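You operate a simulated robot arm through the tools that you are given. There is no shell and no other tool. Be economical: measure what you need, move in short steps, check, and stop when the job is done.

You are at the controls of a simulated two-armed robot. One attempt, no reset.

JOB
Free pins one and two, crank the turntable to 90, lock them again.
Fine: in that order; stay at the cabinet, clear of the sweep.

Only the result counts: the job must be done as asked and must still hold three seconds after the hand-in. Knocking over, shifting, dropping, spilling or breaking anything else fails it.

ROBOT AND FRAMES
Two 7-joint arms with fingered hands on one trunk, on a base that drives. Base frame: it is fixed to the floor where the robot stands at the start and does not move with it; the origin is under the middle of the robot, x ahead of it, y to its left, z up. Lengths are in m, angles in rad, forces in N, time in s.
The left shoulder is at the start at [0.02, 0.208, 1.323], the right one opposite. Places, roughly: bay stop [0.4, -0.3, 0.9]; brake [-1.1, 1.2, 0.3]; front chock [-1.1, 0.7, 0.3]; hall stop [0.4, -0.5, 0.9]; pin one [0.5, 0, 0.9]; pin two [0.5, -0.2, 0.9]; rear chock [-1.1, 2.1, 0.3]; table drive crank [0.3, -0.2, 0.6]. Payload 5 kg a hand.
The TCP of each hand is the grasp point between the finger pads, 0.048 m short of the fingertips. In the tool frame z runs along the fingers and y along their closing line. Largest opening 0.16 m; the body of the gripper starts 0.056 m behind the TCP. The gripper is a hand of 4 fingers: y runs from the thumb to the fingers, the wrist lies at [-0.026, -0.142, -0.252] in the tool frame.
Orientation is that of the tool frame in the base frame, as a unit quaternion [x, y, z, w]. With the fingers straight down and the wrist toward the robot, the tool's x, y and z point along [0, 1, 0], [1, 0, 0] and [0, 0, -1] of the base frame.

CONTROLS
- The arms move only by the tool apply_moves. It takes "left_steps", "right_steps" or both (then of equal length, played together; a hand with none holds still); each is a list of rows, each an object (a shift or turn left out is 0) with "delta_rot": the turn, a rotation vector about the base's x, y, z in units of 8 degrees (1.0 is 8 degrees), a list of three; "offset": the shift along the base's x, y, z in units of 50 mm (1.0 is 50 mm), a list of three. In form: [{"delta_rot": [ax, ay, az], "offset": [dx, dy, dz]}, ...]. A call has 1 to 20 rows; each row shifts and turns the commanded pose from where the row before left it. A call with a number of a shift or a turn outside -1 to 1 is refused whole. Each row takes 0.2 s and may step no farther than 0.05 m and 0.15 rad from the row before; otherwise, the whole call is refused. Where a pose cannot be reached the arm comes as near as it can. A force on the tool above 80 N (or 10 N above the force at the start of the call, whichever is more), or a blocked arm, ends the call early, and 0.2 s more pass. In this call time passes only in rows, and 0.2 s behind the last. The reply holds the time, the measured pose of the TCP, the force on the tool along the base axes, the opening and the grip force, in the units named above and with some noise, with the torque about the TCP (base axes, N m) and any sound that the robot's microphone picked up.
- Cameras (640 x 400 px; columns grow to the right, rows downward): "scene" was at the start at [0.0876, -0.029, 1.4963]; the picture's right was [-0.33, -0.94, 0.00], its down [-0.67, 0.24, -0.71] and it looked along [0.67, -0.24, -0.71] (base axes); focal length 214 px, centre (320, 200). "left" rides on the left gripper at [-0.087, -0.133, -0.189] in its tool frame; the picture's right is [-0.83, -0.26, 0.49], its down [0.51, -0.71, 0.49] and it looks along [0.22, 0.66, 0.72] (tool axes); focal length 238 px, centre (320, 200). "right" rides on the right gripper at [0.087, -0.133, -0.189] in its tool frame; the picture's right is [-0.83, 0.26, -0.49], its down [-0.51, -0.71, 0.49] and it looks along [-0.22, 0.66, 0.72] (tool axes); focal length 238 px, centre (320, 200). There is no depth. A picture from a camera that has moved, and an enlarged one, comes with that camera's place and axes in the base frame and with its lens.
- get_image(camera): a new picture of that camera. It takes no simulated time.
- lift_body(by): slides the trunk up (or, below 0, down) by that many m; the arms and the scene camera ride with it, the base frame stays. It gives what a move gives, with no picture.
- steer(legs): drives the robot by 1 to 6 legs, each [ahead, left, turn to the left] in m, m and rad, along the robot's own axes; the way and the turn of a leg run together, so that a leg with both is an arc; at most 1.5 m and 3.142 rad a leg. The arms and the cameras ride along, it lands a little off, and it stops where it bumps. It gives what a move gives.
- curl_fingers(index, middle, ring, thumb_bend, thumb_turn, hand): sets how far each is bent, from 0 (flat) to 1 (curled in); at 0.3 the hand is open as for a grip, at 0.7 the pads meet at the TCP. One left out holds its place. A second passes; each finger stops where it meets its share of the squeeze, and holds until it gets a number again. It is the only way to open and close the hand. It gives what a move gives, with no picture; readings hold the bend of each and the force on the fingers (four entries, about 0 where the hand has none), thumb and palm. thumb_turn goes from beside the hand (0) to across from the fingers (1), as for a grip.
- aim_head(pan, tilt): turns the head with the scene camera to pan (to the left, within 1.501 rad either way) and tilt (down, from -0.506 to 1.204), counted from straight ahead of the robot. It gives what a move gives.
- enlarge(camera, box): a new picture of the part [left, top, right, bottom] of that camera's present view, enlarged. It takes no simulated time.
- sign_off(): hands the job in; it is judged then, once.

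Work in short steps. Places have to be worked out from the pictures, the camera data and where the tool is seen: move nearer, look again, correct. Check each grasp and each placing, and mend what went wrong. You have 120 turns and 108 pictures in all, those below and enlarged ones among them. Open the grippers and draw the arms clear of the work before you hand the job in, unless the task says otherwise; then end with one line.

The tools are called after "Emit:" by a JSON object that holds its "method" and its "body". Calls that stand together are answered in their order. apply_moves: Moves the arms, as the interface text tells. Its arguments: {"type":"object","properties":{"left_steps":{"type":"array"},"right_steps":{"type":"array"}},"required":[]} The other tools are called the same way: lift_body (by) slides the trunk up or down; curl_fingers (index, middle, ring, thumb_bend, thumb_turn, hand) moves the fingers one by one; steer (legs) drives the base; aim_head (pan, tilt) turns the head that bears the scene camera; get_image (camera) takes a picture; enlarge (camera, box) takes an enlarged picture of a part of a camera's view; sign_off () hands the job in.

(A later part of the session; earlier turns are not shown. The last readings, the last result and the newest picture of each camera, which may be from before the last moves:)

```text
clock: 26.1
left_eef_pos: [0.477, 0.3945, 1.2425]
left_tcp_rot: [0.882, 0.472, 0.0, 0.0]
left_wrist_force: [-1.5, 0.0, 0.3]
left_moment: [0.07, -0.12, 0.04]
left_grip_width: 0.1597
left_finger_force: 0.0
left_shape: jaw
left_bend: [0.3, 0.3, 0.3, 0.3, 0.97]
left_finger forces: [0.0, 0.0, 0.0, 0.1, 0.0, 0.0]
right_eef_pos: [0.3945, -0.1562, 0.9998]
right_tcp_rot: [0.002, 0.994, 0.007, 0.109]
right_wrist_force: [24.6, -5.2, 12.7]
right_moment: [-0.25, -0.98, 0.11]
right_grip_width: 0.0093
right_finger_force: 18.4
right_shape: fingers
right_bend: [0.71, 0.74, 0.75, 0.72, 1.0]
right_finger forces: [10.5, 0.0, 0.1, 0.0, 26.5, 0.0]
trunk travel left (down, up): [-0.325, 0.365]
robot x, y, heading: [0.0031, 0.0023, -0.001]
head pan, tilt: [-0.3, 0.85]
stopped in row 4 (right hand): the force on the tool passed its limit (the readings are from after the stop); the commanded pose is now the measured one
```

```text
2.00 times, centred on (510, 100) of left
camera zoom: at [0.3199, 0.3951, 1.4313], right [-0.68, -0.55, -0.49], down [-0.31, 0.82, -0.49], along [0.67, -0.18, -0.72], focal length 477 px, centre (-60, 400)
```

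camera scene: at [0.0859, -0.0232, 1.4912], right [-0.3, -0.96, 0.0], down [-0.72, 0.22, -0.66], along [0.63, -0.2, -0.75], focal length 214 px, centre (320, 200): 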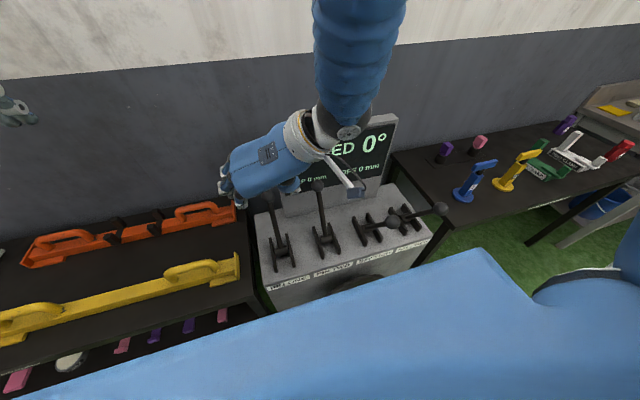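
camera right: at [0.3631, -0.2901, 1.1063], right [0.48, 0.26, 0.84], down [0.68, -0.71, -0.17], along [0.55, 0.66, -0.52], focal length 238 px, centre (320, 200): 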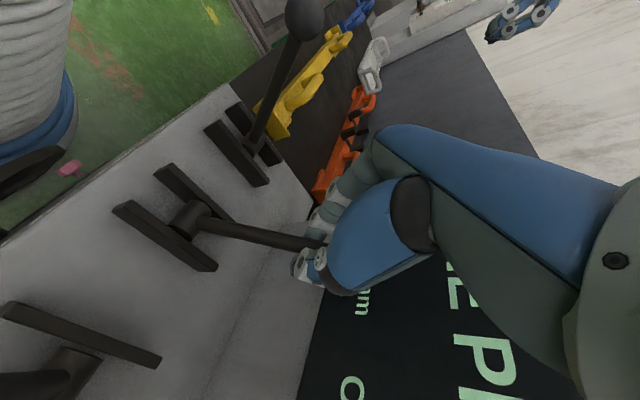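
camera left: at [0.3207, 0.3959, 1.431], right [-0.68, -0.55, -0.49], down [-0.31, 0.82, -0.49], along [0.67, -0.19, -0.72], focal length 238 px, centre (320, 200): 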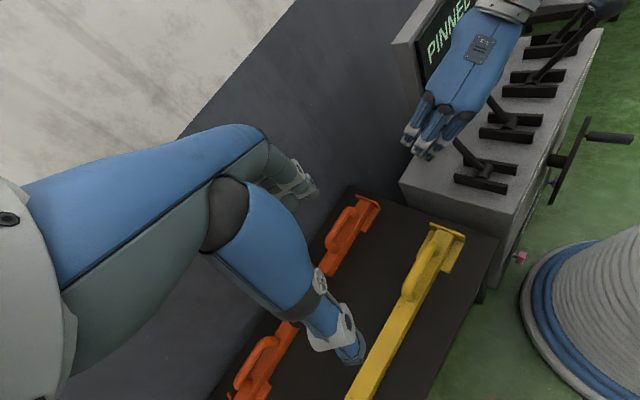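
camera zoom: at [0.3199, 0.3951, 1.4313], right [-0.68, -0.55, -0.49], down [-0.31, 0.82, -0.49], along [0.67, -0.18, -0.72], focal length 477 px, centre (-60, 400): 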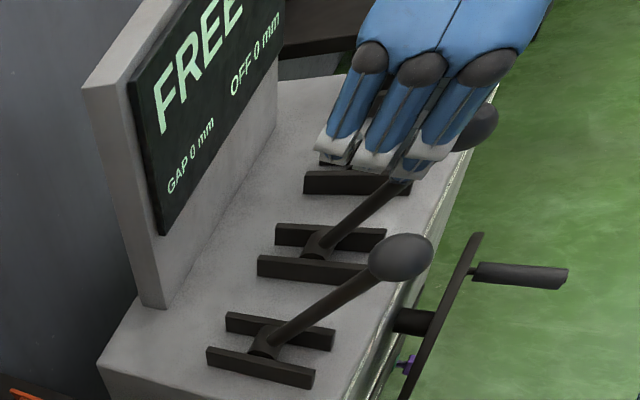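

The display says FREE and lever two lies parallel to lever one at its stop. I open the hand, lift clear, and view the crank.

Emit:
{"method": "curl_fingers", "body": {"hand": "right", "index": 0.3, "middle": 0.3, "ring": 0.3, "thumb_bend": 0.3}}

Emit:
{"method": "apply_moves", "body": {"right_steps": [{"offset": [0.1, 0, 0.9]}, {"offset": [0.1, 0, 0.9]}, {"offset": [0.1, 0, 0.9]}, {"offset": [0, -0.7, 0.6]}, {"offset": [0, -0.9, 0]}, {"offset": [0, -0.9, 0]}, {"offset": [-0.3, -0.9, 0]}, {"offset": [-0.3, -0.9, 0]}]}}

Emit:
{"method": "get_image", "body": {"camera": "left"}}

Emit:
{"method": "get_image", "body": {"camera": "right"}}

Emit:
{"method": "get_image", "body": {"camera": "scene"}}

```text
clock: 27.1
left_eef_pos: [0.4764, 0.3951, 1.2427]
left_tcp_rot: [0.882, 0.471, -0.001, 0.001]
left_wrist_force: [0.2, 0.2, -1.1]
left_moment: [-0.02, 0.0, -0.02]
left_grip_width: 0.1599
left_finger_force: 0.1
left_shape: jaw
left_bend: [0.3, 0.3, 0.3, 0.3, 0.97]
left_finger forces: [0.0, 0.1, 0.0, 0.0, 0.0, 0.0]
right_eef_pos: [0.3906, -0.1539, 0.9974]
right_tcp_rot: [0.001, 0.995, 0.006, 0.104]
right_wrist_force: [0.4, -0.5, 0.8]
right_moment: [-0.01, 0.02, -0.02]
right_grip_width: 0.1697
right_finger_force: 0.1
right_shape: fingers
right_bend: [0.3, 0.3, 0.3, 0.3, 0.97]
right_finger forces: [0.1, 0.1, 0.0, 0.1, 0.0, 0.0]
trunk travel left (down, up): [-0.325, 0.365]
robot x, y, heading: [0.0014, -0.002, -0.001]
head pan, tilt: [-0.3, 0.85]
```

```text
clock: 28.9
left_eef_pos: [0.4771, 0.3923, 1.2441]
left_tcp_rot: [0.882, 0.471, -0.001, -0.001]
left_wrist_force: [-0.5, -0.9, 0.1]
left_moment: [0.13, 0.0, 0.01]
left_grip_width: 0.1599
left_finger_force: 0.1
left_shape: jaw
left_bend: [0.3, 0.3, 0.3, 0.3, 0.97]
left_finger forces: [0.0, 0.0, 0.1, 0.0, 0.1, 0.0]
right_eef_pos: [0.3761, -0.3714, 1.1643]
right_tcp_rot: [0.0, 0.995, 0.007, 0.104]
right_wrist_force: [0.0, -1.9, -0.3]
right_moment: [0.16, -0.03, 0.02]
right_grip_width: 0.1701
right_finger_force: 0.1
right_shape: fingers
right_bend: [0.3, 0.3, 0.3, 0.3, 0.97]
right_finger forces: [0.0, 0.1, 0.1, 0.0, 0.0, 0.0]
trunk travel left (down, up): [-0.325, 0.365]
robot x, y, heading: [-0.0025, 0.0041, 0.002]
head pan, tilt: [-0.3, 0.85]
```

```text
78 pictures are left
camera left: at [0.3199, 0.3947, 1.4316], right [-0.68, -0.55, -0.49], down [-0.31, 0.82, -0.49], along [0.67, -0.18, -0.72], focal length 238 px, centre (320, 200)
```

left: 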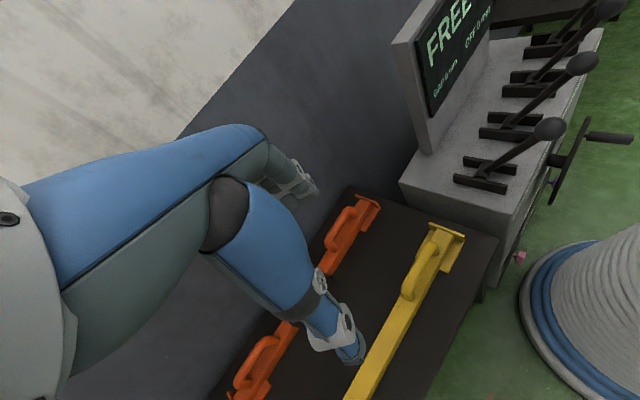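

```text
77 pictures are left
camera right: at [0.2529, -0.5063, 1.3295], right [0.72, 0.25, 0.65], down [0.6, -0.7, -0.39], along [0.36, 0.67, -0.65], focal length 238 px, centre (320, 200)
```

right: 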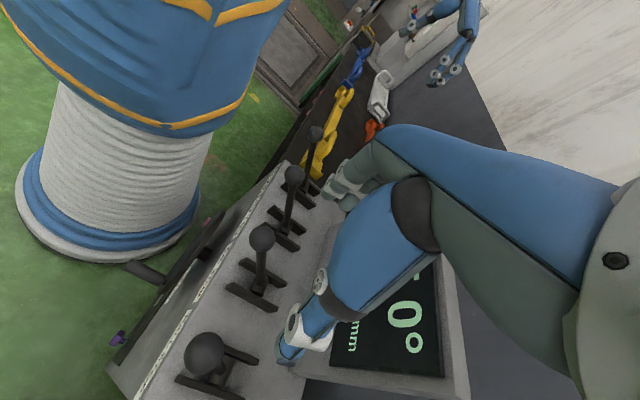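

```text
76 pictures are left
camera scene: at [0.0864, -0.0267, 1.4911], right [-0.29, -0.96, 0.0], down [-0.72, 0.22, -0.66], along [0.63, -0.19, -0.75], focal length 214 px, centre (320, 200)
```

scene: 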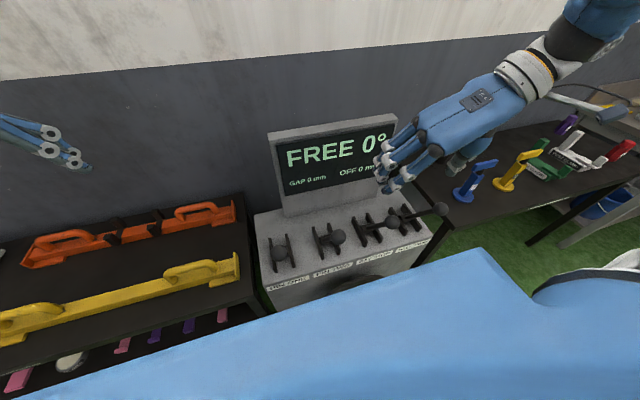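

Display: FREE 0°, all four levers parallel. The crank handle triangulates to x 0.22–0.31, y ≈ -0.35, z ≈ 0.60; I zoom in on it from both hand cameras to find its hub.

Emit:
{"method": "enlarge", "body": {"camera": "right", "box": [80, 190, 270, 390]}}

Emit:
{"method": "enlarge", "body": {"camera": "left", "box": [520, 90, 640, 220]}}

```text
2.00 times, centred on (175, 290) of right
camera zoom: at [0.2529, -0.5063, 1.3295], right [0.72, 0.25, 0.65], down [0.6, -0.7, -0.39], along [0.36, 0.67, -0.65], focal length 477 px, centre (610, 20)
```

zoom: 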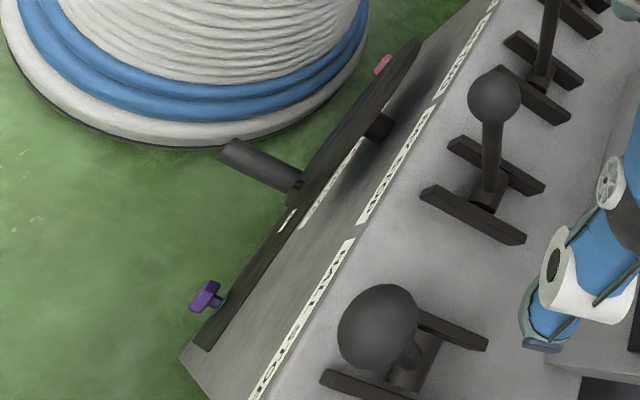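

```text
3.08 times, centred on (580, 155) of left
camera zoom: at [0.3199, 0.3947, 1.4316], right [-0.68, -0.55, -0.49], down [-0.31, 0.82, -0.49], along [0.67, -0.18, -0.72], focal length 733 px, centre (-480, 338)
```

zoom: 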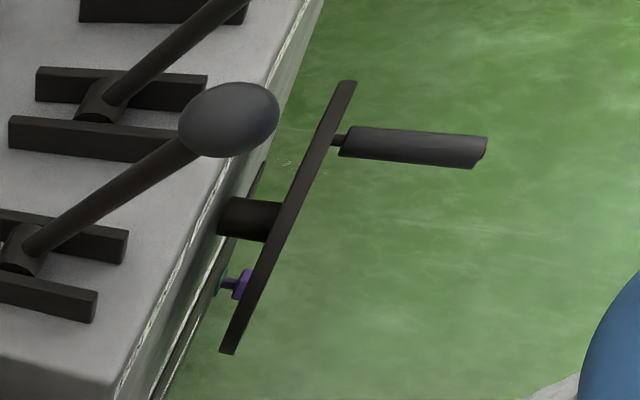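

The crank is a disc on a hub at about (0.32, -0.25, 0.60), handle at its right, radius 0.10. I bring the right hand back from the levers with a bit more forward tilt, then down above the handle.

Emit:
{"method": "apply_moves", "body": {"right_steps": [{"delta_rot": [0, -0.4, 0], "offset": [-0.7, 0.1, 0]}, {"delta_rot": [0, -0.4, 0], "offset": [-0.7, 0.1, 0]}, {"delta_rot": [0, -0.4, 0], "offset": [-0.7, 0.1, 0]}, {"delta_rot": [0, -0.4, 0], "offset": [-0.3, 0.1, -0.5]}, {"offset": [0, 0, -0.9]}, {"offset": [0, 0, -0.9]}, {"offset": [0, 0, -0.9]}]}}

Emit:
{"method": "get_image", "body": {"camera": "left"}}

Emit:
{"method": "get_image", "body": {"camera": "scene"}}

Emit:
{"method": "get_image", "body": {"camera": "right"}}

```text
clock: 30.5
left_eef_pos: [0.4743, 0.393, 1.2444]
left_tcp_rot: [0.882, 0.471, 0.001, 0.0]
left_wrist_force: [-1.7, -0.5, -0.1]
left_moment: [0.16, -0.1, 0.05]
left_grip_width: 0.1597
left_finger_force: 0.1
left_shape: jaw
left_bend: [0.3, 0.3, 0.3, 0.3, 0.97]
left_finger forces: [0.1, 0.0, 0.0, 0.0, 0.0, 0.0]
right_eef_pos: [0.3018, -0.4061, 1.0231]
right_tcp_rot: [0.0, 0.976, 0.009, 0.218]
right_wrist_force: [-3.4, 2.1, 32.9]
right_moment: [3.43, -2.02, 0.34]
right_grip_width: 0.1699
right_finger_force: 16.0
right_shape: fingers
right_bend: [0.3, 0.29, 0.3, 0.3, 0.97]
right_finger forces: [0.0, 5.4, 25.0, 0.0, 0.0, 0.0]
right hand out of reach, approached as far as the arm can: row 2, 3, 4, 5
trunk travel left (down, up): [-0.325, 0.365]
robot x, y, heading: [0.0012, -0.0028, -0.002]
head pan, tilt: [-0.3, 0.85]
```

```text
73 pictures are left
camera left: at [0.316, 0.395, 1.433], right [-0.68, -0.55, -0.49], down [-0.31, 0.82, -0.49], along [0.67, -0.18, -0.72], focal length 238 px, centre (320, 200)
```

left: 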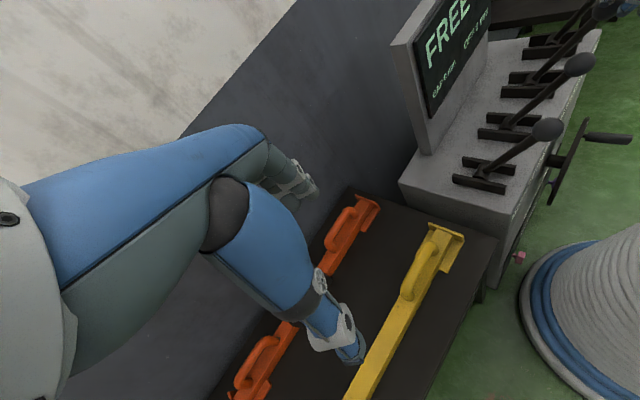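

```text
72 pictures are left
camera scene: at [0.0822, -0.026, 1.492], right [-0.3, -0.96, 0.0], down [-0.72, 0.22, -0.66], along [0.63, -0.19, -0.75], focal length 214 px, centre (320, 200)
```

scene: 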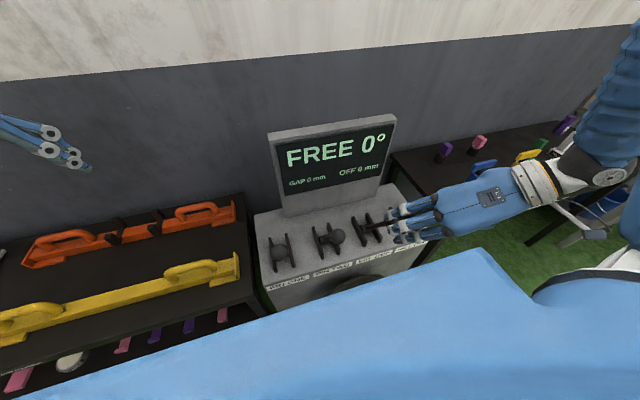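

```text
71 pictures are left
camera right: at [0.1441, -0.5428, 1.1549], right [0.55, 0.25, 0.8], down [0.67, -0.7, -0.24], along [0.5, 0.67, -0.55], focal length 238 px, centre (320, 200)
```

right: 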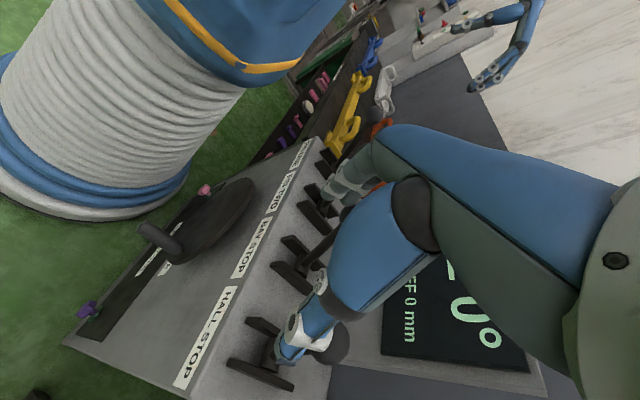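

The hand couldn't get back far enough and is pressing on a stop knob. I lift off straight away.

Emit:
{"method": "apply_moves", "body": {"right_steps": [{"offset": [0, 0, 0.6]}, {"offset": [0, 0, 0.8]}, {"offset": [0, 0, 0.8]}, {"offset": [0, 0, 0.8]}]}}

Emit:
{"method": "get_image", "body": {"camera": "left"}}

Emit:
{"method": "enlarge", "body": {"camera": "scene", "box": [230, 100, 450, 300]}}

```text
clock: 31.5
left_eef_pos: [0.4749, 0.3969, 1.2415]
left_tcp_rot: [0.882, 0.471, -0.001, 0.002]
left_wrist_force: [-1.1, -0.1, -0.1]
left_moment: [-0.11, -0.05, -0.02]
left_grip_width: 0.1597
left_finger_force: 0.0
left_shape: jaw
left_bend: [0.3, 0.3, 0.3, 0.3, 0.97]
left_finger forces: [0.0, 0.1, 0.0, 0.0, 0.1, 0.0]
right_eef_pos: [0.3018, -0.4078, 1.1699]
right_tcp_rot: [0.0, 0.977, 0.005, 0.214]
right_wrist_force: [-1.0, 0.6, -0.1]
right_moment: [-0.07, -0.04, -0.08]
right_grip_width: 0.1703
right_finger_force: 0.0
right_shape: fingers
right_bend: [0.3, 0.3, 0.3, 0.3, 0.97]
right_finger forces: [0.1, 0.0, 0.0, 0.1, 0.0, 0.0]
trunk travel left (down, up): [-0.325, 0.365]
robot x, y, heading: [-0.0006, -0.0001, 0.002]
head pan, tilt: [-0.3, 0.85]
```

```text
70 pictures are left
camera left: at [0.3185, 0.3979, 1.431], right [-0.68, -0.55, -0.49], down [-0.31, 0.81, -0.49], along [0.67, -0.18, -0.72], focal length 238 px, centre (320, 200)
```

left: 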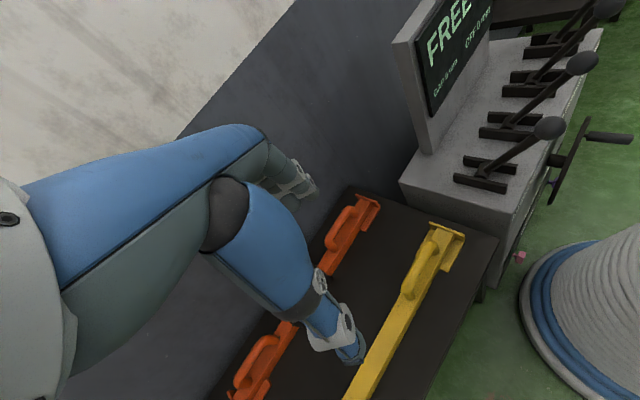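

```text
2.00 times, centred on (340, 200) of scene
camera zoom: at [0.0849, -0.0235, 1.4913], right [-0.29, -0.96, 0.0], down [-0.72, 0.22, -0.66], along [0.63, -0.2, -0.75], focal length 429 px, centre (280, 200)
```

zoom: 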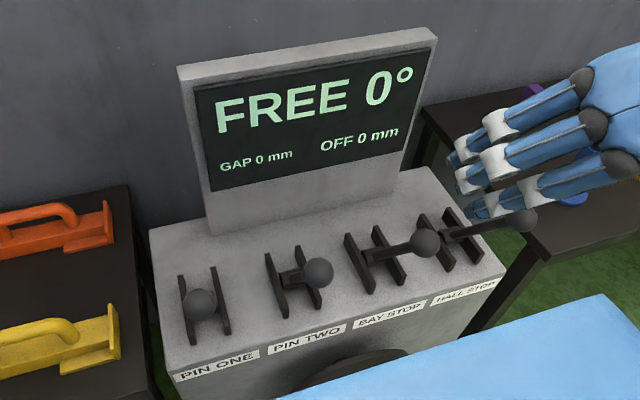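

The stop levers are unmoved. The turntable's centre works out near (-2.2, 2.3) with wagon corner radius about 2.2, so backing off 0.16 m stays at the cabinet and well clear of the sweep; I do that for arm room.

Emit:
{"method": "steer", "body": {"legs": [[-0.16, 0, 0]]}}

Emit:
{"method": "apply_moves", "body": {"right_steps": [{"offset": [0.4, 0.2, 0]}, {"offset": [0.4, 0.2, 0]}]}}

Emit:
{"method": "get_image", "body": {"camera": "right"}}

Emit:
{"method": "get_image", "body": {"camera": "scene"}}

```text
clock: 33.0
left_eef_pos: [0.3138, 0.3952, 1.2426]
left_tcp_rot: [0.882, 0.471, 0.001, 0.001]
left_wrist_force: [-1.8, -1.2, -0.1]
left_moment: [0.0, -0.13, 0.01]
left_grip_width: 0.1598
left_finger_force: 0.1
left_shape: jaw
left_bend: [0.3, 0.3, 0.3, 0.3, 0.97]
left_finger forces: [0.0, 0.1, 0.0, 0.0, 0.1, 0.0]
right_eef_pos: [0.1415, -0.4084, 1.1701]
right_tcp_rot: [-0.001, 0.977, 0.006, 0.214]
right_wrist_force: [-0.9, -0.3, 0.1]
right_moment: [-0.04, -0.13, -0.04]
right_grip_width: 0.1699
right_finger_force: 0.1
right_shape: fingers
right_bend: [0.3, 0.3, 0.3, 0.3, 0.97]
right_finger forces: [0.0, 0.0, 0.0, 0.0, 0.0, 0.0]
trunk travel left (down, up): [-0.325, 0.365]
robot x, y, heading: [-0.1621, -0.0002, 0.001]
head pan, tilt: [-0.3, 0.85]
```

```text
clock: 33.5
left_eef_pos: [0.3162, 0.3957, 1.2417]
left_tcp_rot: [0.882, 0.47, -0.001, 0.0]
left_wrist_force: [-0.5, 0.1, -0.4]
left_moment: [-0.05, -0.01, -0.01]
left_grip_width: 0.1598
left_finger_force: 0.0
left_shape: jaw
left_bend: [0.3, 0.3, 0.3, 0.3, 0.97]
left_finger forces: [0.1, 0.1, 0.0, 0.0, 0.0, 0.1]
right_eef_pos: [0.1835, -0.3886, 1.1705]
right_tcp_rot: [0.0, 0.977, 0.006, 0.215]
right_wrist_force: [-0.2, 0.4, 0.5]
right_moment: [-0.02, -0.01, -0.01]
right_grip_width: 0.1703
right_finger_force: 0.1
right_shape: fingers
right_bend: [0.3, 0.3, 0.3, 0.3, 0.97]
right_finger forces: [0.1, 0.1, 0.0, 0.0, 0.1, 0.0]
trunk travel left (down, up): [-0.325, 0.365]
robot x, y, heading: [-0.1575, 0.0003, 0.003]
head pan, tilt: [-0.3, 0.85]
```

```text
68 pictures are left
camera right: at [0.026, -0.5229, 1.3042], right [0.55, 0.25, 0.79], down [0.67, -0.7, -0.24], along [0.5, 0.66, -0.56], focal length 238 px, centre (320, 200)
```

right: 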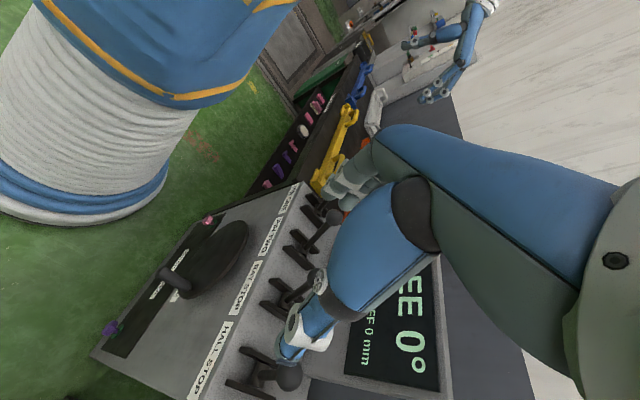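

```text
67 pictures are left
camera scene: at [-0.0749, -0.0246, 1.4912], right [-0.29, -0.96, 0.0], down [-0.72, 0.22, -0.66], along [0.63, -0.19, -0.75], focal length 214 px, centre (320, 200)
```

scene: 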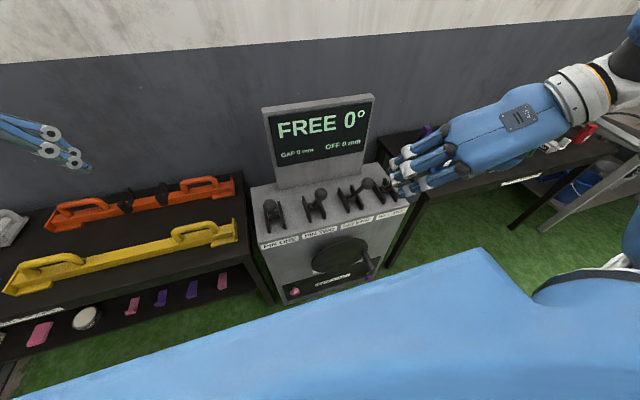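

Now the crank face is visible from the head camera; I zoom to read it.

Emit:
{"method": "enlarge", "body": {"camera": "scene", "box": [260, 220, 420, 310]}}

```text
4.00 times, centred on (340, 265) of scene
camera zoom: at [-0.0749, -0.0246, 1.4912], right [-0.29, -0.96, 0.0], down [-0.72, 0.22, -0.66], along [0.63, -0.19, -0.75], focal length 858 px, centre (240, -60)
```

zoom: 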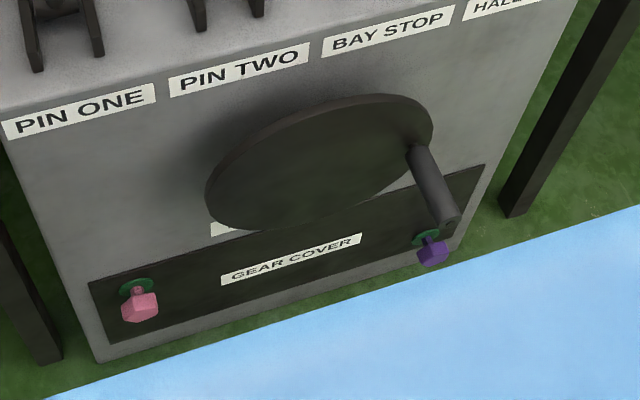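

The handle is predicted exactly where it's seen. I descend at x ≈ 0.19, clear of the levers, then move forward above the handle.

Emit:
{"method": "apply_moves", "body": {"right_steps": [{"offset": [0, 0.08, -0.93]}, {"offset": [0, 0.08, -0.93]}, {"offset": [0, 0.08, -0.93]}, {"offset": [0, 0.08, -0.93]}, {"offset": [0, 0.08, -0.93]}, {"offset": [0, 0.08, -0.93]}, {"offset": [0, 0.08, -0.93]}, {"offset": [0, 0.08, -0.93]}, {"offset": [0.3, 0.08, -0.7]}]}}

Emit:
{"method": "get_image", "body": {"camera": "right"}}

Emit:
{"method": "get_image", "body": {"camera": "scene"}}

```text
clock: 35.5
left_eef_pos: [0.3156, 0.3945, 1.2409]
left_tcp_rot: [0.882, 0.472, -0.001, 0.0]
left_wrist_force: [0.8, -0.3, -0.7]
left_moment: [0.0, 0.06, 0.0]
left_grip_width: 0.1597
left_finger_force: 0.1
left_shape: jaw
left_bend: [0.3, 0.3, 0.3, 0.3, 0.97]
left_finger forces: [0.1, 0.1, 0.0, 0.0, 0.0, 0.0]
right_eef_pos: [0.1995, -0.3533, 0.7614]
right_tcp_rot: [0.001, 0.977, 0.007, 0.214]
right_wrist_force: [0.1, -0.2, -1.2]
right_moment: [0.02, 0.02, 0.0]
right_grip_width: 0.1701
right_finger_force: 0.1
right_shape: fingers
right_bend: [0.3, 0.3, 0.3, 0.3, 0.97]
right_finger forces: [0.0, 0.0, 0.0, 0.1, 0.0, 0.0]
trunk travel left (down, up): [-0.325, 0.365]
robot x, y, heading: [-0.1598, -0.0004, -0.001]
head pan, tilt: [-0.3, 0.85]
```

```text
65 pictures are left
camera right: at [0.0419, -0.4879, 0.8962], right [0.55, 0.25, 0.79], down [0.67, -0.71, -0.24], along [0.5, 0.66, -0.56], focal length 238 px, centre (320, 200)
```

right: 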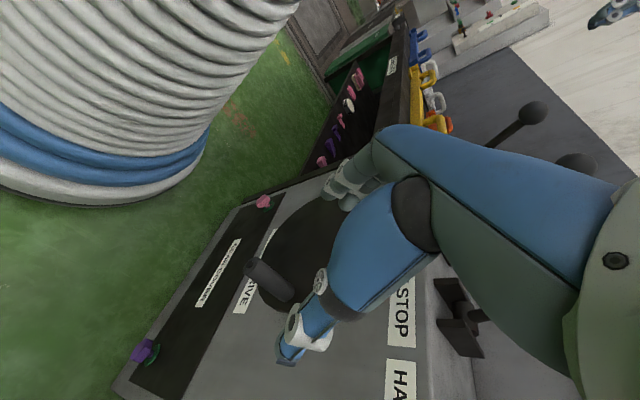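

```text
64 pictures are left
camera scene: at [-0.0735, -0.0249, 1.4911], right [-0.29, -0.96, 0.0], down [-0.72, 0.22, -0.66], along [0.63, -0.19, -0.75], focal length 214 px, centre (320, 200)
```

scene: 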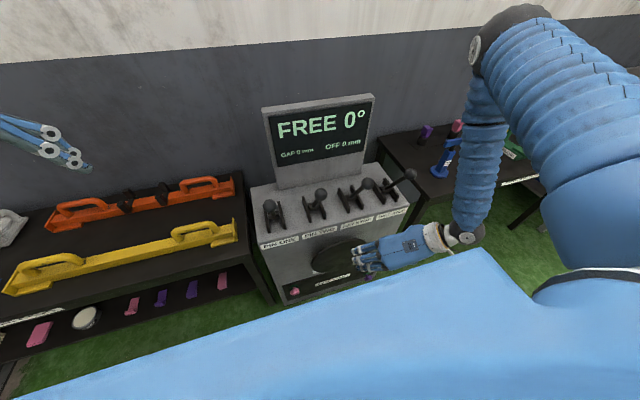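

Handle confirmed at (0.22–0.31, -0.351, 0.60). I preshape, lower the fingers around it and close lightly.

Emit:
{"method": "curl_fingers", "body": {"hand": "right", "index": 0.45, "middle": 0.45, "ring": 0.45, "thumb_bend": 0.45}}

Emit:
{"method": "apply_moves", "body": {"right_steps": [{"offset": [0.23, 0.01, -0.78]}, {"offset": [0.23, 0.01, -0.78]}, {"offset": [0.23, 0.01, -0.78]}, {"offset": [0.23, 0.01, -0.78]}]}}

Emit:
{"method": "curl_fingers", "body": {"hand": "right", "index": 0.75, "middle": 0.75, "ring": 0.75, "thumb_bend": 0.7}}

Emit:
{"method": "get_image", "body": {"camera": "right"}}

Emit:
{"method": "get_image", "body": {"camera": "scene"}}

```text
clock: 36.5
left_eef_pos: [0.3153, 0.3957, 1.2422]
left_tcp_rot: [0.882, 0.471, 0.0, 0.001]
left_wrist_force: [0.8, 0.1, 0.1]
left_moment: [-0.01, 0.01, 0.01]
left_grip_width: 0.1597
left_finger_force: 0.1
left_shape: jaw
left_bend: [0.3, 0.3, 0.3, 0.3, 0.97]
left_finger forces: [0.1, 0.0, 0.0, 0.1, 0.0, 0.0]
right_eef_pos: [0.1987, -0.3526, 0.7624]
right_tcp_rot: [0.0, 0.976, 0.006, 0.216]
right_wrist_force: [1.1, 1.0, 0.0]
right_moment: [0.0, -0.01, -0.03]
right_grip_width: 0.1117
right_finger_force: 0.1
right_shape: fingers
right_bend: [0.45, 0.45, 0.45, 0.45, 0.97]
right_finger forces: [0.0, 0.1, 0.1, 0.0, 0.0, 0.0]
trunk travel left (down, up): [-0.325, 0.365]
robot x, y, heading: [-0.1593, 0.0, 0.003]
head pan, tilt: [-0.3, 0.85]
```

```text
clock: 37.5
left_eef_pos: [0.316, 0.3942, 1.242]
left_tcp_rot: [0.882, 0.471, -0.001, 0.0]
left_wrist_force: [0.0, -0.2, -0.3]
left_moment: [0.01, 0.03, 0.0]
left_grip_width: 0.1596
left_finger_force: 0.0
left_shape: jaw
left_bend: [0.3, 0.3, 0.3, 0.3, 0.97]
left_finger forces: [0.0, 0.0, 0.0, 0.0, 0.0, 0.1]
right_eef_pos: [0.2445, -0.35, 0.6064]
right_tcp_rot: [0.0, 0.977, 0.006, 0.214]
right_wrist_force: [-1.4, -0.3, -1.3]
right_moment: [-0.04, 0.1, 0.08]
right_grip_width: 0.1119
right_finger_force: 0.8
right_shape: fingers
right_bend: [0.45, 0.45, 0.45, 0.45, 0.97]
right_finger forces: [0.1, 0.1, 1.1, 0.0, 0.0, 0.1]
trunk travel left (down, up): [-0.325, 0.365]
robot x, y, heading: [-0.1599, -0.0028, -0.004]
head pan, tilt: [-0.3, 0.85]
```

```text
clock: 38.5
left_eef_pos: [0.3177, 0.3957, 1.2411]
left_tcp_rot: [0.882, 0.472, -0.001, 0.0]
left_wrist_force: [0.0, 0.1, -0.1]
left_moment: [0.0, 0.02, 0.01]
left_grip_width: 0.1596
left_finger_force: 0.1
left_shape: jaw
left_bend: [0.3, 0.3, 0.3, 0.3, 0.97]
left_finger forces: [0.1, 0.0, 0.0, 0.0, 0.0, 0.1]
right_eef_pos: [0.2471, -0.348, 0.608]
right_tcp_rot: [-0.001, 0.976, 0.008, 0.215]
right_wrist_force: [7.1, 25.2, -16.6]
right_moment: [0.24, -0.07, 1.01]
right_grip_width: 0.0108
right_finger_force: 19.5
right_shape: fingers
right_bend: [0.74, 0.68, 0.65, 0.68, 0.97]
right_finger forces: [12.9, 9.6, 11.5, 0.0, 4.3, 0.0]
trunk travel left (down, up): [-0.325, 0.365]
robot x, y, heading: [-0.1602, 0.0019, 0.003]
head pan, tilt: [-0.3, 0.85]
```

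```text
63 pictures are left
camera right: at [0.0898, -0.4834, 0.7415], right [0.55, 0.25, 0.8], down [0.67, -0.7, -0.24], along [0.5, 0.67, -0.56], focal length 238 px, centre (320, 200)
```

right: 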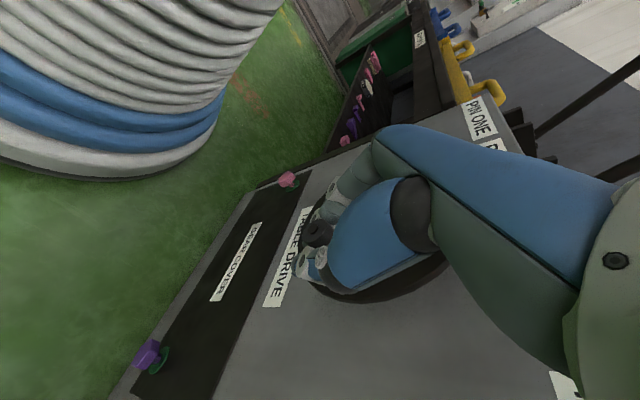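

```text
62 pictures are left
camera scene: at [-0.0732, -0.0238, 1.4911], right [-0.29, -0.96, 0.0], down [-0.72, 0.22, -0.66], along [0.63, -0.19, -0.75], focal length 214 px, centre (320, 200)
```

scene: 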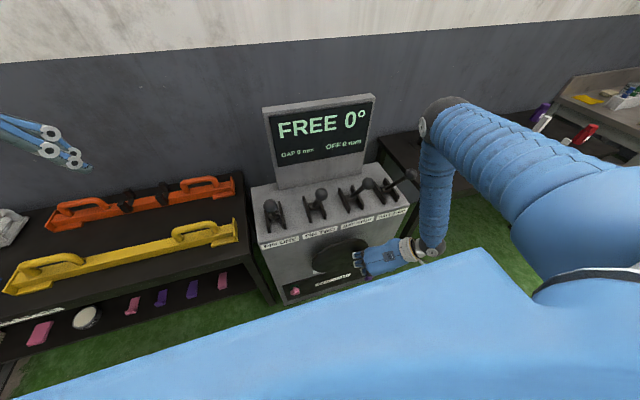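

The handle is enclosed. I try the first 40° of crank travel upward and see what the display does.

Emit:
{"method": "apply_moves", "body": {"right_steps": [{"offset": [0, 0.03, 0.346]}, {"offset": [0, 0.09, 0.336]}, {"offset": [0, 0.149, 0.316]}, {"offset": [0, 0.2, 0.286]}]}}

Emit:
{"method": "enlarge", "body": {"camera": "scene", "box": [240, 80, 460, 310]}}

```text
clock: 39.5
left_eef_pos: [0.3169, 0.3957, 1.242]
left_tcp_rot: [0.882, 0.471, -0.001, 0.001]
left_wrist_force: [0.2, 0.2, -0.5]
left_moment: [-0.04, 0.0, 0.0]
left_grip_width: 0.1598
left_finger_force: 0.0
left_shape: jaw
left_bend: [0.3, 0.3, 0.3, 0.3, 0.97]
left_finger forces: [0.1, 0.0, 0.1, 0.1, 0.0, 0.0]
right_eef_pos: [0.2446, -0.3273, 0.6717]
right_tcp_rot: [0.0, 0.977, 0.005, 0.213]
right_wrist_force: [0.4, -0.3, 0.5]
right_moment: [-0.03, -0.03, 0.0]
right_grip_width: 0.007
right_finger_force: 0.0
right_shape: fingers
right_bend: [0.75, 0.72, 0.71, 0.67, 0.97]
right_finger forces: [0.0, 0.0, 0.0, 0.0, 0.1, 0.0]
trunk travel left (down, up): [-0.325, 0.365]
robot x, y, heading: [-0.1563, 0.0016, 0.001]
head pan, tilt: [-0.3, 0.85]
```

```text
1.74 times, centred on (350, 195) of scene
camera zoom: at [-0.0743, -0.0243, 1.4912], right [-0.29, -0.96, 0.0], down [-0.72, 0.22, -0.66], along [0.63, -0.19, -0.75], focal length 373 px, centre (268, 209)
```

zoom: 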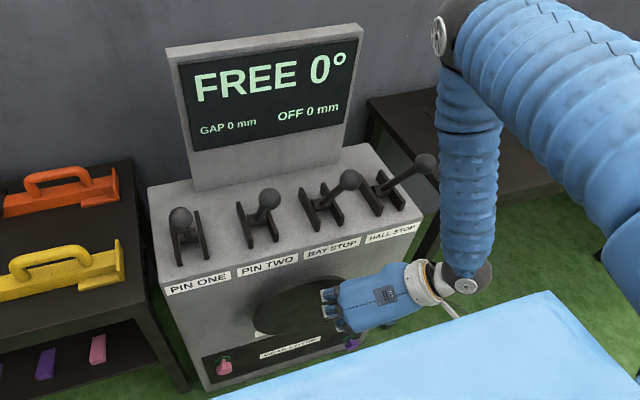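

The hand slipped upward off the handle, so a deeper cage is needed. I open, go back down lower so the handle sits against the palm, and close beneath it.

Emit:
{"method": "curl_fingers", "body": {"hand": "right", "index": 0.45, "middle": 0.45, "ring": 0.45, "thumb_bend": 0.45}}

Emit:
{"method": "get_image", "body": {"camera": "right"}}

```text
clock: 40.5
left_eef_pos: [0.3165, 0.3949, 1.2423]
left_tcp_rot: [0.882, 0.472, 0.0, 0.001]
left_wrist_force: [-0.4, -0.4, -0.3]
left_moment: [-0.02, 0.0, 0.01]
left_grip_width: 0.1597
left_finger_force: 0.0
left_shape: jaw
left_bend: [0.3, 0.3, 0.3, 0.3, 0.97]
left_finger forces: [0.0, 0.1, 0.1, 0.1, 0.0, 0.0]
right_eef_pos: [0.2457, -0.3266, 0.6708]
right_tcp_rot: [0.001, 0.977, 0.006, 0.214]
right_wrist_force: [-0.3, -0.2, 0.9]
right_moment: [0.0, -0.02, 0.01]
right_grip_width: 0.1108
right_finger_force: 0.1
right_shape: fingers
right_bend: [0.45, 0.45, 0.45, 0.45, 0.97]
right_finger forces: [0.1, 0.0, 0.0, 0.0, 0.0, 0.0]
trunk travel left (down, up): [-0.325, 0.365]
robot x, y, heading: [-0.1614, -0.0031, 0.004]
head pan, tilt: [-0.3, 0.85]
```

```text
60 pictures are left
camera right: at [0.0878, -0.4609, 0.8051], right [0.55, 0.25, 0.79], down [0.67, -0.7, -0.24], along [0.5, 0.66, -0.56], focal length 238 px, centre (320, 200)
```

right: 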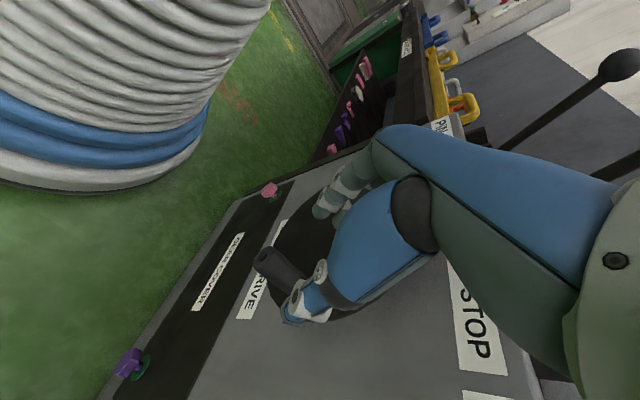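

Emit:
{"method": "apply_moves", "body": {"right_steps": [{"offset": [0, -0.5, 0]}, {"offset": [0, 0, -0.6]}, {"offset": [0, 0, -0.6]}, {"offset": [0, 0, -0.65]}]}}

Emit:
{"method": "curl_fingers", "body": {"hand": "right", "index": 0.85, "middle": 0.85, "ring": 0.85, "thumb_bend": 0.8}}

Emit:
{"method": "enlarge", "body": {"camera": "right", "box": [220, 140, 420, 320]}}

```text
clock: 41.5
left_eef_pos: [0.3163, 0.3949, 1.2424]
left_tcp_rot: [0.882, 0.472, 0.0, 0.001]
left_wrist_force: [-0.9, 0.3, 0.4]
left_moment: [0.02, 0.03, -0.04]
left_grip_width: 0.1596
left_finger_force: 0.0
left_shape: jaw
left_bend: [0.3, 0.3, 0.3, 0.3, 0.97]
left_finger forces: [0.0, 0.1, 0.0, 0.1, 0.0, 0.0]
right_eef_pos: [0.2433, -0.3509, 0.5781]
right_tcp_rot: [0.002, 0.977, 0.006, 0.215]
right_wrist_force: [0.3, 0.8, -0.3]
right_moment: [0.0, 0.13, 0.03]
right_grip_width: 0.1109
right_finger_force: 0.0
right_shape: fingers
right_bend: [0.45, 0.45, 0.45, 0.45, 0.97]
right_finger forces: [0.0, 0.0, 0.0, 0.0, 0.0, 0.0]
trunk travel left (down, up): [-0.325, 0.365]
robot x, y, heading: [-0.1613, -0.0019, 0.005]
head pan, tilt: [-0.3, 0.85]
```

```text
clock: 42.5
left_eef_pos: [0.3179, 0.3945, 1.2415]
left_tcp_rot: [0.882, 0.471, -0.001, -0.001]
left_wrist_force: [-0.7, 0.1, -0.5]
left_moment: [-0.03, -0.01, -0.04]
left_grip_width: 0.1597
left_finger_force: 0.0
left_shape: jaw
left_bend: [0.3, 0.3, 0.3, 0.3, 0.97]
left_finger forces: [0.0, 0.0, 0.0, 0.0, 0.0, 0.0]
right_eef_pos: [0.2433, -0.3514, 0.5772]
right_tcp_rot: [0.0, 0.977, 0.007, 0.214]
right_wrist_force: [6.2, 8.7, -29.0]
right_moment: [-0.23, 0.98, 0.45]
right_grip_width: 0.0052
right_finger_force: 16.6
right_shape: fingers
right_bend: [0.76, 0.78, 0.72, 0.76, 0.97]
right_finger forces: [0.0, 17.8, 15.0, 0.1, 0.1, 0.0]
trunk travel left (down, up): [-0.325, 0.365]
robot x, y, heading: [-0.1623, 0.0, 0.004]
head pan, tilt: [-0.3, 0.85]
```

```text
2.22 times, centred on (320, 230) of right
camera zoom: at [0.0872, -0.4862, 0.7116], right [0.55, 0.25, 0.79], down [0.67, -0.7, -0.24], along [0.5, 0.66, -0.56], focal length 530 px, centre (320, 133)
```

zoom: 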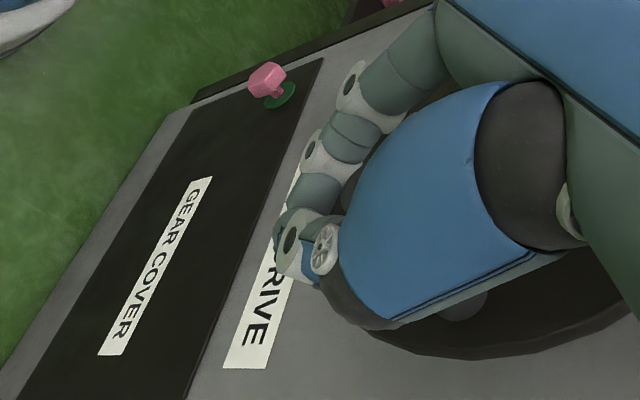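

The handle is caged now, fingers curled beneath it. I pull up along the arc again.

Emit:
{"method": "apply_moves", "body": {"right_steps": [{"offset": [0, 0.03, 0.346]}, {"offset": [0, 0.09, 0.336]}, {"offset": [0, 0.149, 0.316]}, {"offset": [0, 0.2, 0.286]}]}}

Emit:
{"method": "enlarge", "body": {"camera": "scene", "box": [240, 80, 460, 310]}}

```text
clock: 43.0
left_eef_pos: [0.3186, 0.3963, 1.242]
left_tcp_rot: [0.882, 0.471, -0.001, -0.001]
left_wrist_force: [-1.5, 1.0, 0.2]
left_moment: [-0.09, -0.05, -0.01]
left_grip_width: 0.16
left_finger_force: 0.0
left_shape: jaw
left_bend: [0.3, 0.3, 0.3, 0.3, 0.97]
left_finger forces: [0.0, 0.0, 0.0, 0.1, 0.0, 0.0]
right_eef_pos: [0.2403, -0.3527, 0.5851]
right_tcp_rot: [-0.003, 0.978, 0.0, 0.206]
right_wrist_force: [18.6, 5.5, -67.1]
right_moment: [-0.29, 2.26, 0.55]
right_grip_width: 0.0052
right_finger_force: 36.3
right_shape: fingers
right_bend: [0.76, 0.76, 0.7, 0.76, 0.97]
right_finger forces: [0.0, 35.6, 28.0, 0.0, 8.0, 0.1]
trunk travel left (down, up): [-0.325, 0.365]
robot x, y, heading: [-0.1616, -0.0022, 0.006]
head pan, tilt: [-0.3, 0.85]
stopped in row 2 (right hand): the force on the tool passed its limit (the readings are from after the stop); the commanded pose is now the measured one
```

```text
1.74 times, centred on (350, 195) of scene
camera zoom: at [-0.0707, -0.0258, 1.4905], right [-0.29, -0.96, 0.0], down [-0.72, 0.22, -0.66], along [0.63, -0.19, -0.75], focal length 373 px, centre (268, 209)
```

zoom: 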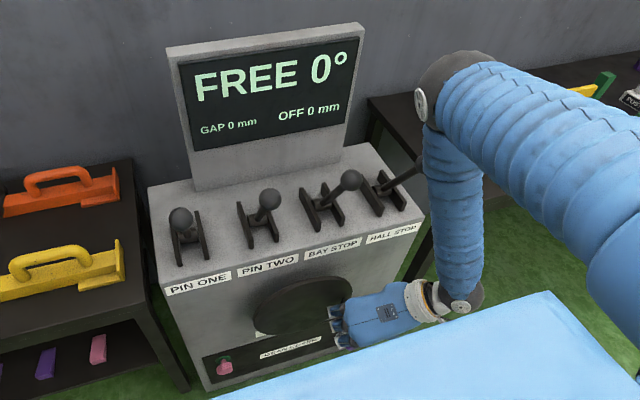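

Upward is blocked, presumably the 0° end stop, so the crank must go the other way. I go down along the arc.

Emit:
{"method": "apply_moves", "body": {"right_steps": [{"offset": [0, 0, -0.25]}, {"offset": [0, 0.03, -0.346]}, {"offset": [0, 0.09, -0.336]}, {"offset": [0, 0.149, -0.316]}, {"offset": [0, 0.2, -0.286]}]}}

Emit:
{"method": "enlarge", "body": {"camera": "scene", "box": [240, 80, 460, 310]}}

Emit:
{"method": "get_image", "body": {"camera": "right"}}

```text
clock: 44.2
left_eef_pos: [0.3169, 0.3954, 1.2431]
left_tcp_rot: [0.881, 0.473, -0.001, 0.0]
left_wrist_force: [-0.9, -0.3, -0.6]
left_moment: [-0.01, 0.0, -0.04]
left_grip_width: 0.1597
left_finger_force: 0.1
left_shape: jaw
left_bend: [0.3, 0.3, 0.3, 0.3, 0.97]
left_finger forces: [0.1, 0.0, 0.0, 0.0, 0.0, 0.0]
right_eef_pos: [0.2397, -0.3273, 0.5133]
right_tcp_rot: [-0.001, 0.978, 0.002, 0.209]
right_wrist_force: [0.0, 0.4, 0.2]
right_moment: [0.0, -0.05, 0.0]
right_grip_width: 0.0052
right_finger_force: 0.0
right_shape: fingers
right_bend: [0.77, 0.79, 0.73, 0.77, 0.97]
right_finger forces: [0.0, 0.1, 0.0, 0.1, 0.0, 0.0]
trunk travel left (down, up): [-0.325, 0.365]
robot x, y, heading: [-0.1633, -0.0007, 0.002]
head pan, tilt: [-0.3, 0.85]
```

```text
1.74 times, centred on (350, 195) of scene
camera zoom: at [-0.0742, -0.0245, 1.4912], right [-0.29, -0.96, 0.0], down [-0.72, 0.22, -0.66], along [0.63, -0.19, -0.75], focal length 373 px, centre (268, 209)
```

zoom: 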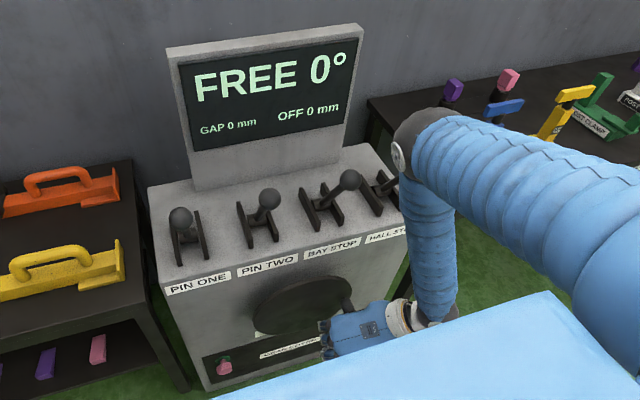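

```text
56 pictures are left
camera right: at [0.0839, -0.461, 0.6506], right [0.56, 0.26, 0.79], down [0.66, -0.71, -0.24], along [0.49, 0.66, -0.57], focal length 238 px, centre (320, 200)
```

right: 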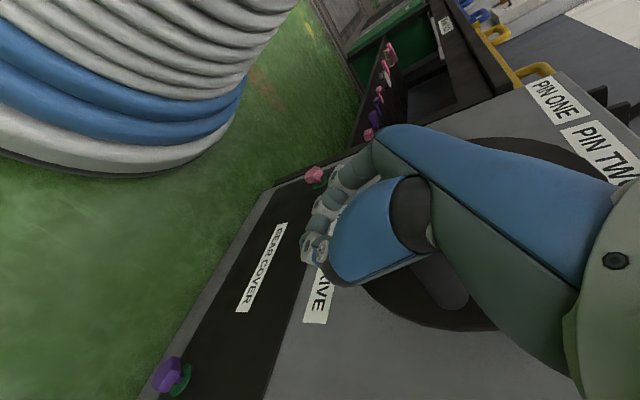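

Nothing resisted, because the handle now sits loose up in the web of the hand. I open, re-centre the grasp point on the handle, pinch, and try downward.

Emit:
{"method": "curl_fingers", "body": {"hand": "right", "index": 0.45, "middle": 0.45, "ring": 0.45, "thumb_bend": 0.45}}

Emit:
{"method": "apply_moves", "body": {"right_steps": [{"offset": [0, -0.15, 0.55]}, {"offset": [0, -0.15, 0.55]}, {"offset": [0.1, -0.15, 0.5]}]}}

Emit:
{"method": "curl_fingers", "body": {"hand": "right", "index": 0.8, "middle": 0.8, "ring": 0.8, "thumb_bend": 0.75}}

Emit:
{"method": "get_image", "body": {"camera": "right"}}

```text
clock: 45.2
left_eef_pos: [0.3165, 0.3959, 1.2418]
left_tcp_rot: [0.882, 0.471, -0.001, 0.001]
left_wrist_force: [0.6, 0.0, 0.1]
left_moment: [-0.01, 0.03, -0.03]
left_grip_width: 0.1598
left_finger_force: 0.1
left_shape: jaw
left_bend: [0.3, 0.3, 0.3, 0.3, 0.97]
left_finger forces: [0.0, 0.0, 0.0, 0.1, 0.1, 0.1]
right_eef_pos: [0.2394, -0.3268, 0.5138]
right_tcp_rot: [-0.002, 0.978, 0.001, 0.209]
right_wrist_force: [0.0, 0.4, -0.8]
right_moment: [0.03, 0.0, -0.02]
right_grip_width: 0.1109
right_finger_force: 0.0
right_shape: fingers
right_bend: [0.45, 0.45, 0.45, 0.45, 0.97]
right_finger forces: [0.1, 0.0, 0.0, 0.0, 0.1, 0.0]
trunk travel left (down, up): [-0.325, 0.365]
robot x, y, heading: [-0.1587, -0.0018, 0.003]
head pan, tilt: [-0.3, 0.85]
```

```text
clock: 46.0
left_eef_pos: [0.3166, 0.3955, 1.2422]
left_tcp_rot: [0.882, 0.472, -0.001, 0.001]
left_wrist_force: [0.4, 1.2, 0.6]
left_moment: [-0.01, 0.01, -0.06]
left_grip_width: 0.1596
left_finger_force: 0.1
left_shape: jaw
left_bend: [0.3, 0.3, 0.3, 0.3, 0.97]
left_finger forces: [0.1, 0.0, 0.0, 0.1, 0.0, 0.0]
right_eef_pos: [0.2453, -0.3524, 0.5924]
right_tcp_rot: [-0.001, 0.978, 0.002, 0.21]
right_wrist_force: [-0.4, -0.7, 0.3]
right_moment: [-0.04, 0.0, -0.02]
right_grip_width: 0.1112
right_finger_force: 0.1
right_shape: fingers
right_bend: [0.45, 0.45, 0.45, 0.45, 0.97]
right_finger forces: [0.1, 0.0, 0.1, 0.1, 0.0, 0.0]
trunk travel left (down, up): [-0.325, 0.365]
robot x, y, heading: [-0.1588, 0.0009, 0.002]
head pan, tilt: [-0.3, 0.85]
```

```text
clock: 47.0
left_eef_pos: [0.3173, 0.3962, 1.2417]
left_tcp_rot: [0.882, 0.471, 0.0, 0.0]
left_wrist_force: [-0.6, -0.4, 0.0]
left_moment: [0.01, 0.01, 0.04]
left_grip_width: 0.16
left_finger_force: 0.0
left_shape: jaw
left_bend: [0.3, 0.3, 0.3, 0.3, 0.97]
left_finger forces: [0.0, 0.0, 0.0, 0.0, 0.0, 0.1]
right_eef_pos: [0.2466, -0.3493, 0.5914]
right_tcp_rot: [-0.001, 0.978, 0.003, 0.208]
right_wrist_force: [4.5, 13.5, -18.5]
right_moment: [-0.12, 0.71, 0.71]
right_grip_width: 0.0055
right_finger_force: 13.6
right_shape: fingers
right_bend: [0.72, 0.73, 0.69, 0.72, 0.97]
right_finger forces: [0.0, 13.1, 12.2, 0.1, 2.1, 0.1]
trunk travel left (down, up): [-0.325, 0.365]
robot x, y, heading: [-0.1601, -0.0007, -0.001]
head pan, tilt: [-0.3, 0.85]
```

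```text
55 pictures are left
camera right: at [0.0907, -0.4843, 0.729], right [0.56, 0.26, 0.79], down [0.67, -0.71, -0.25], along [0.49, 0.66, -0.57], focal length 238 px, centre (320, 200)
```

right: 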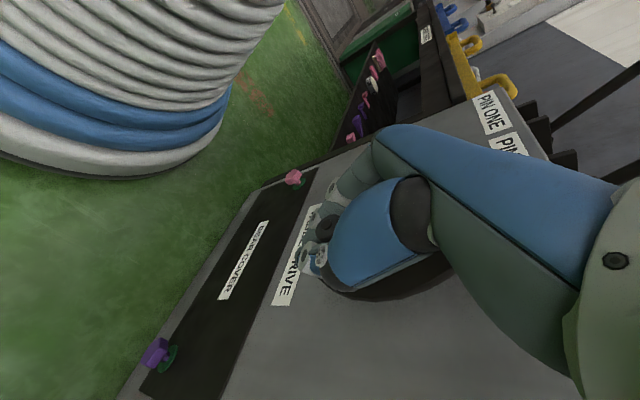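

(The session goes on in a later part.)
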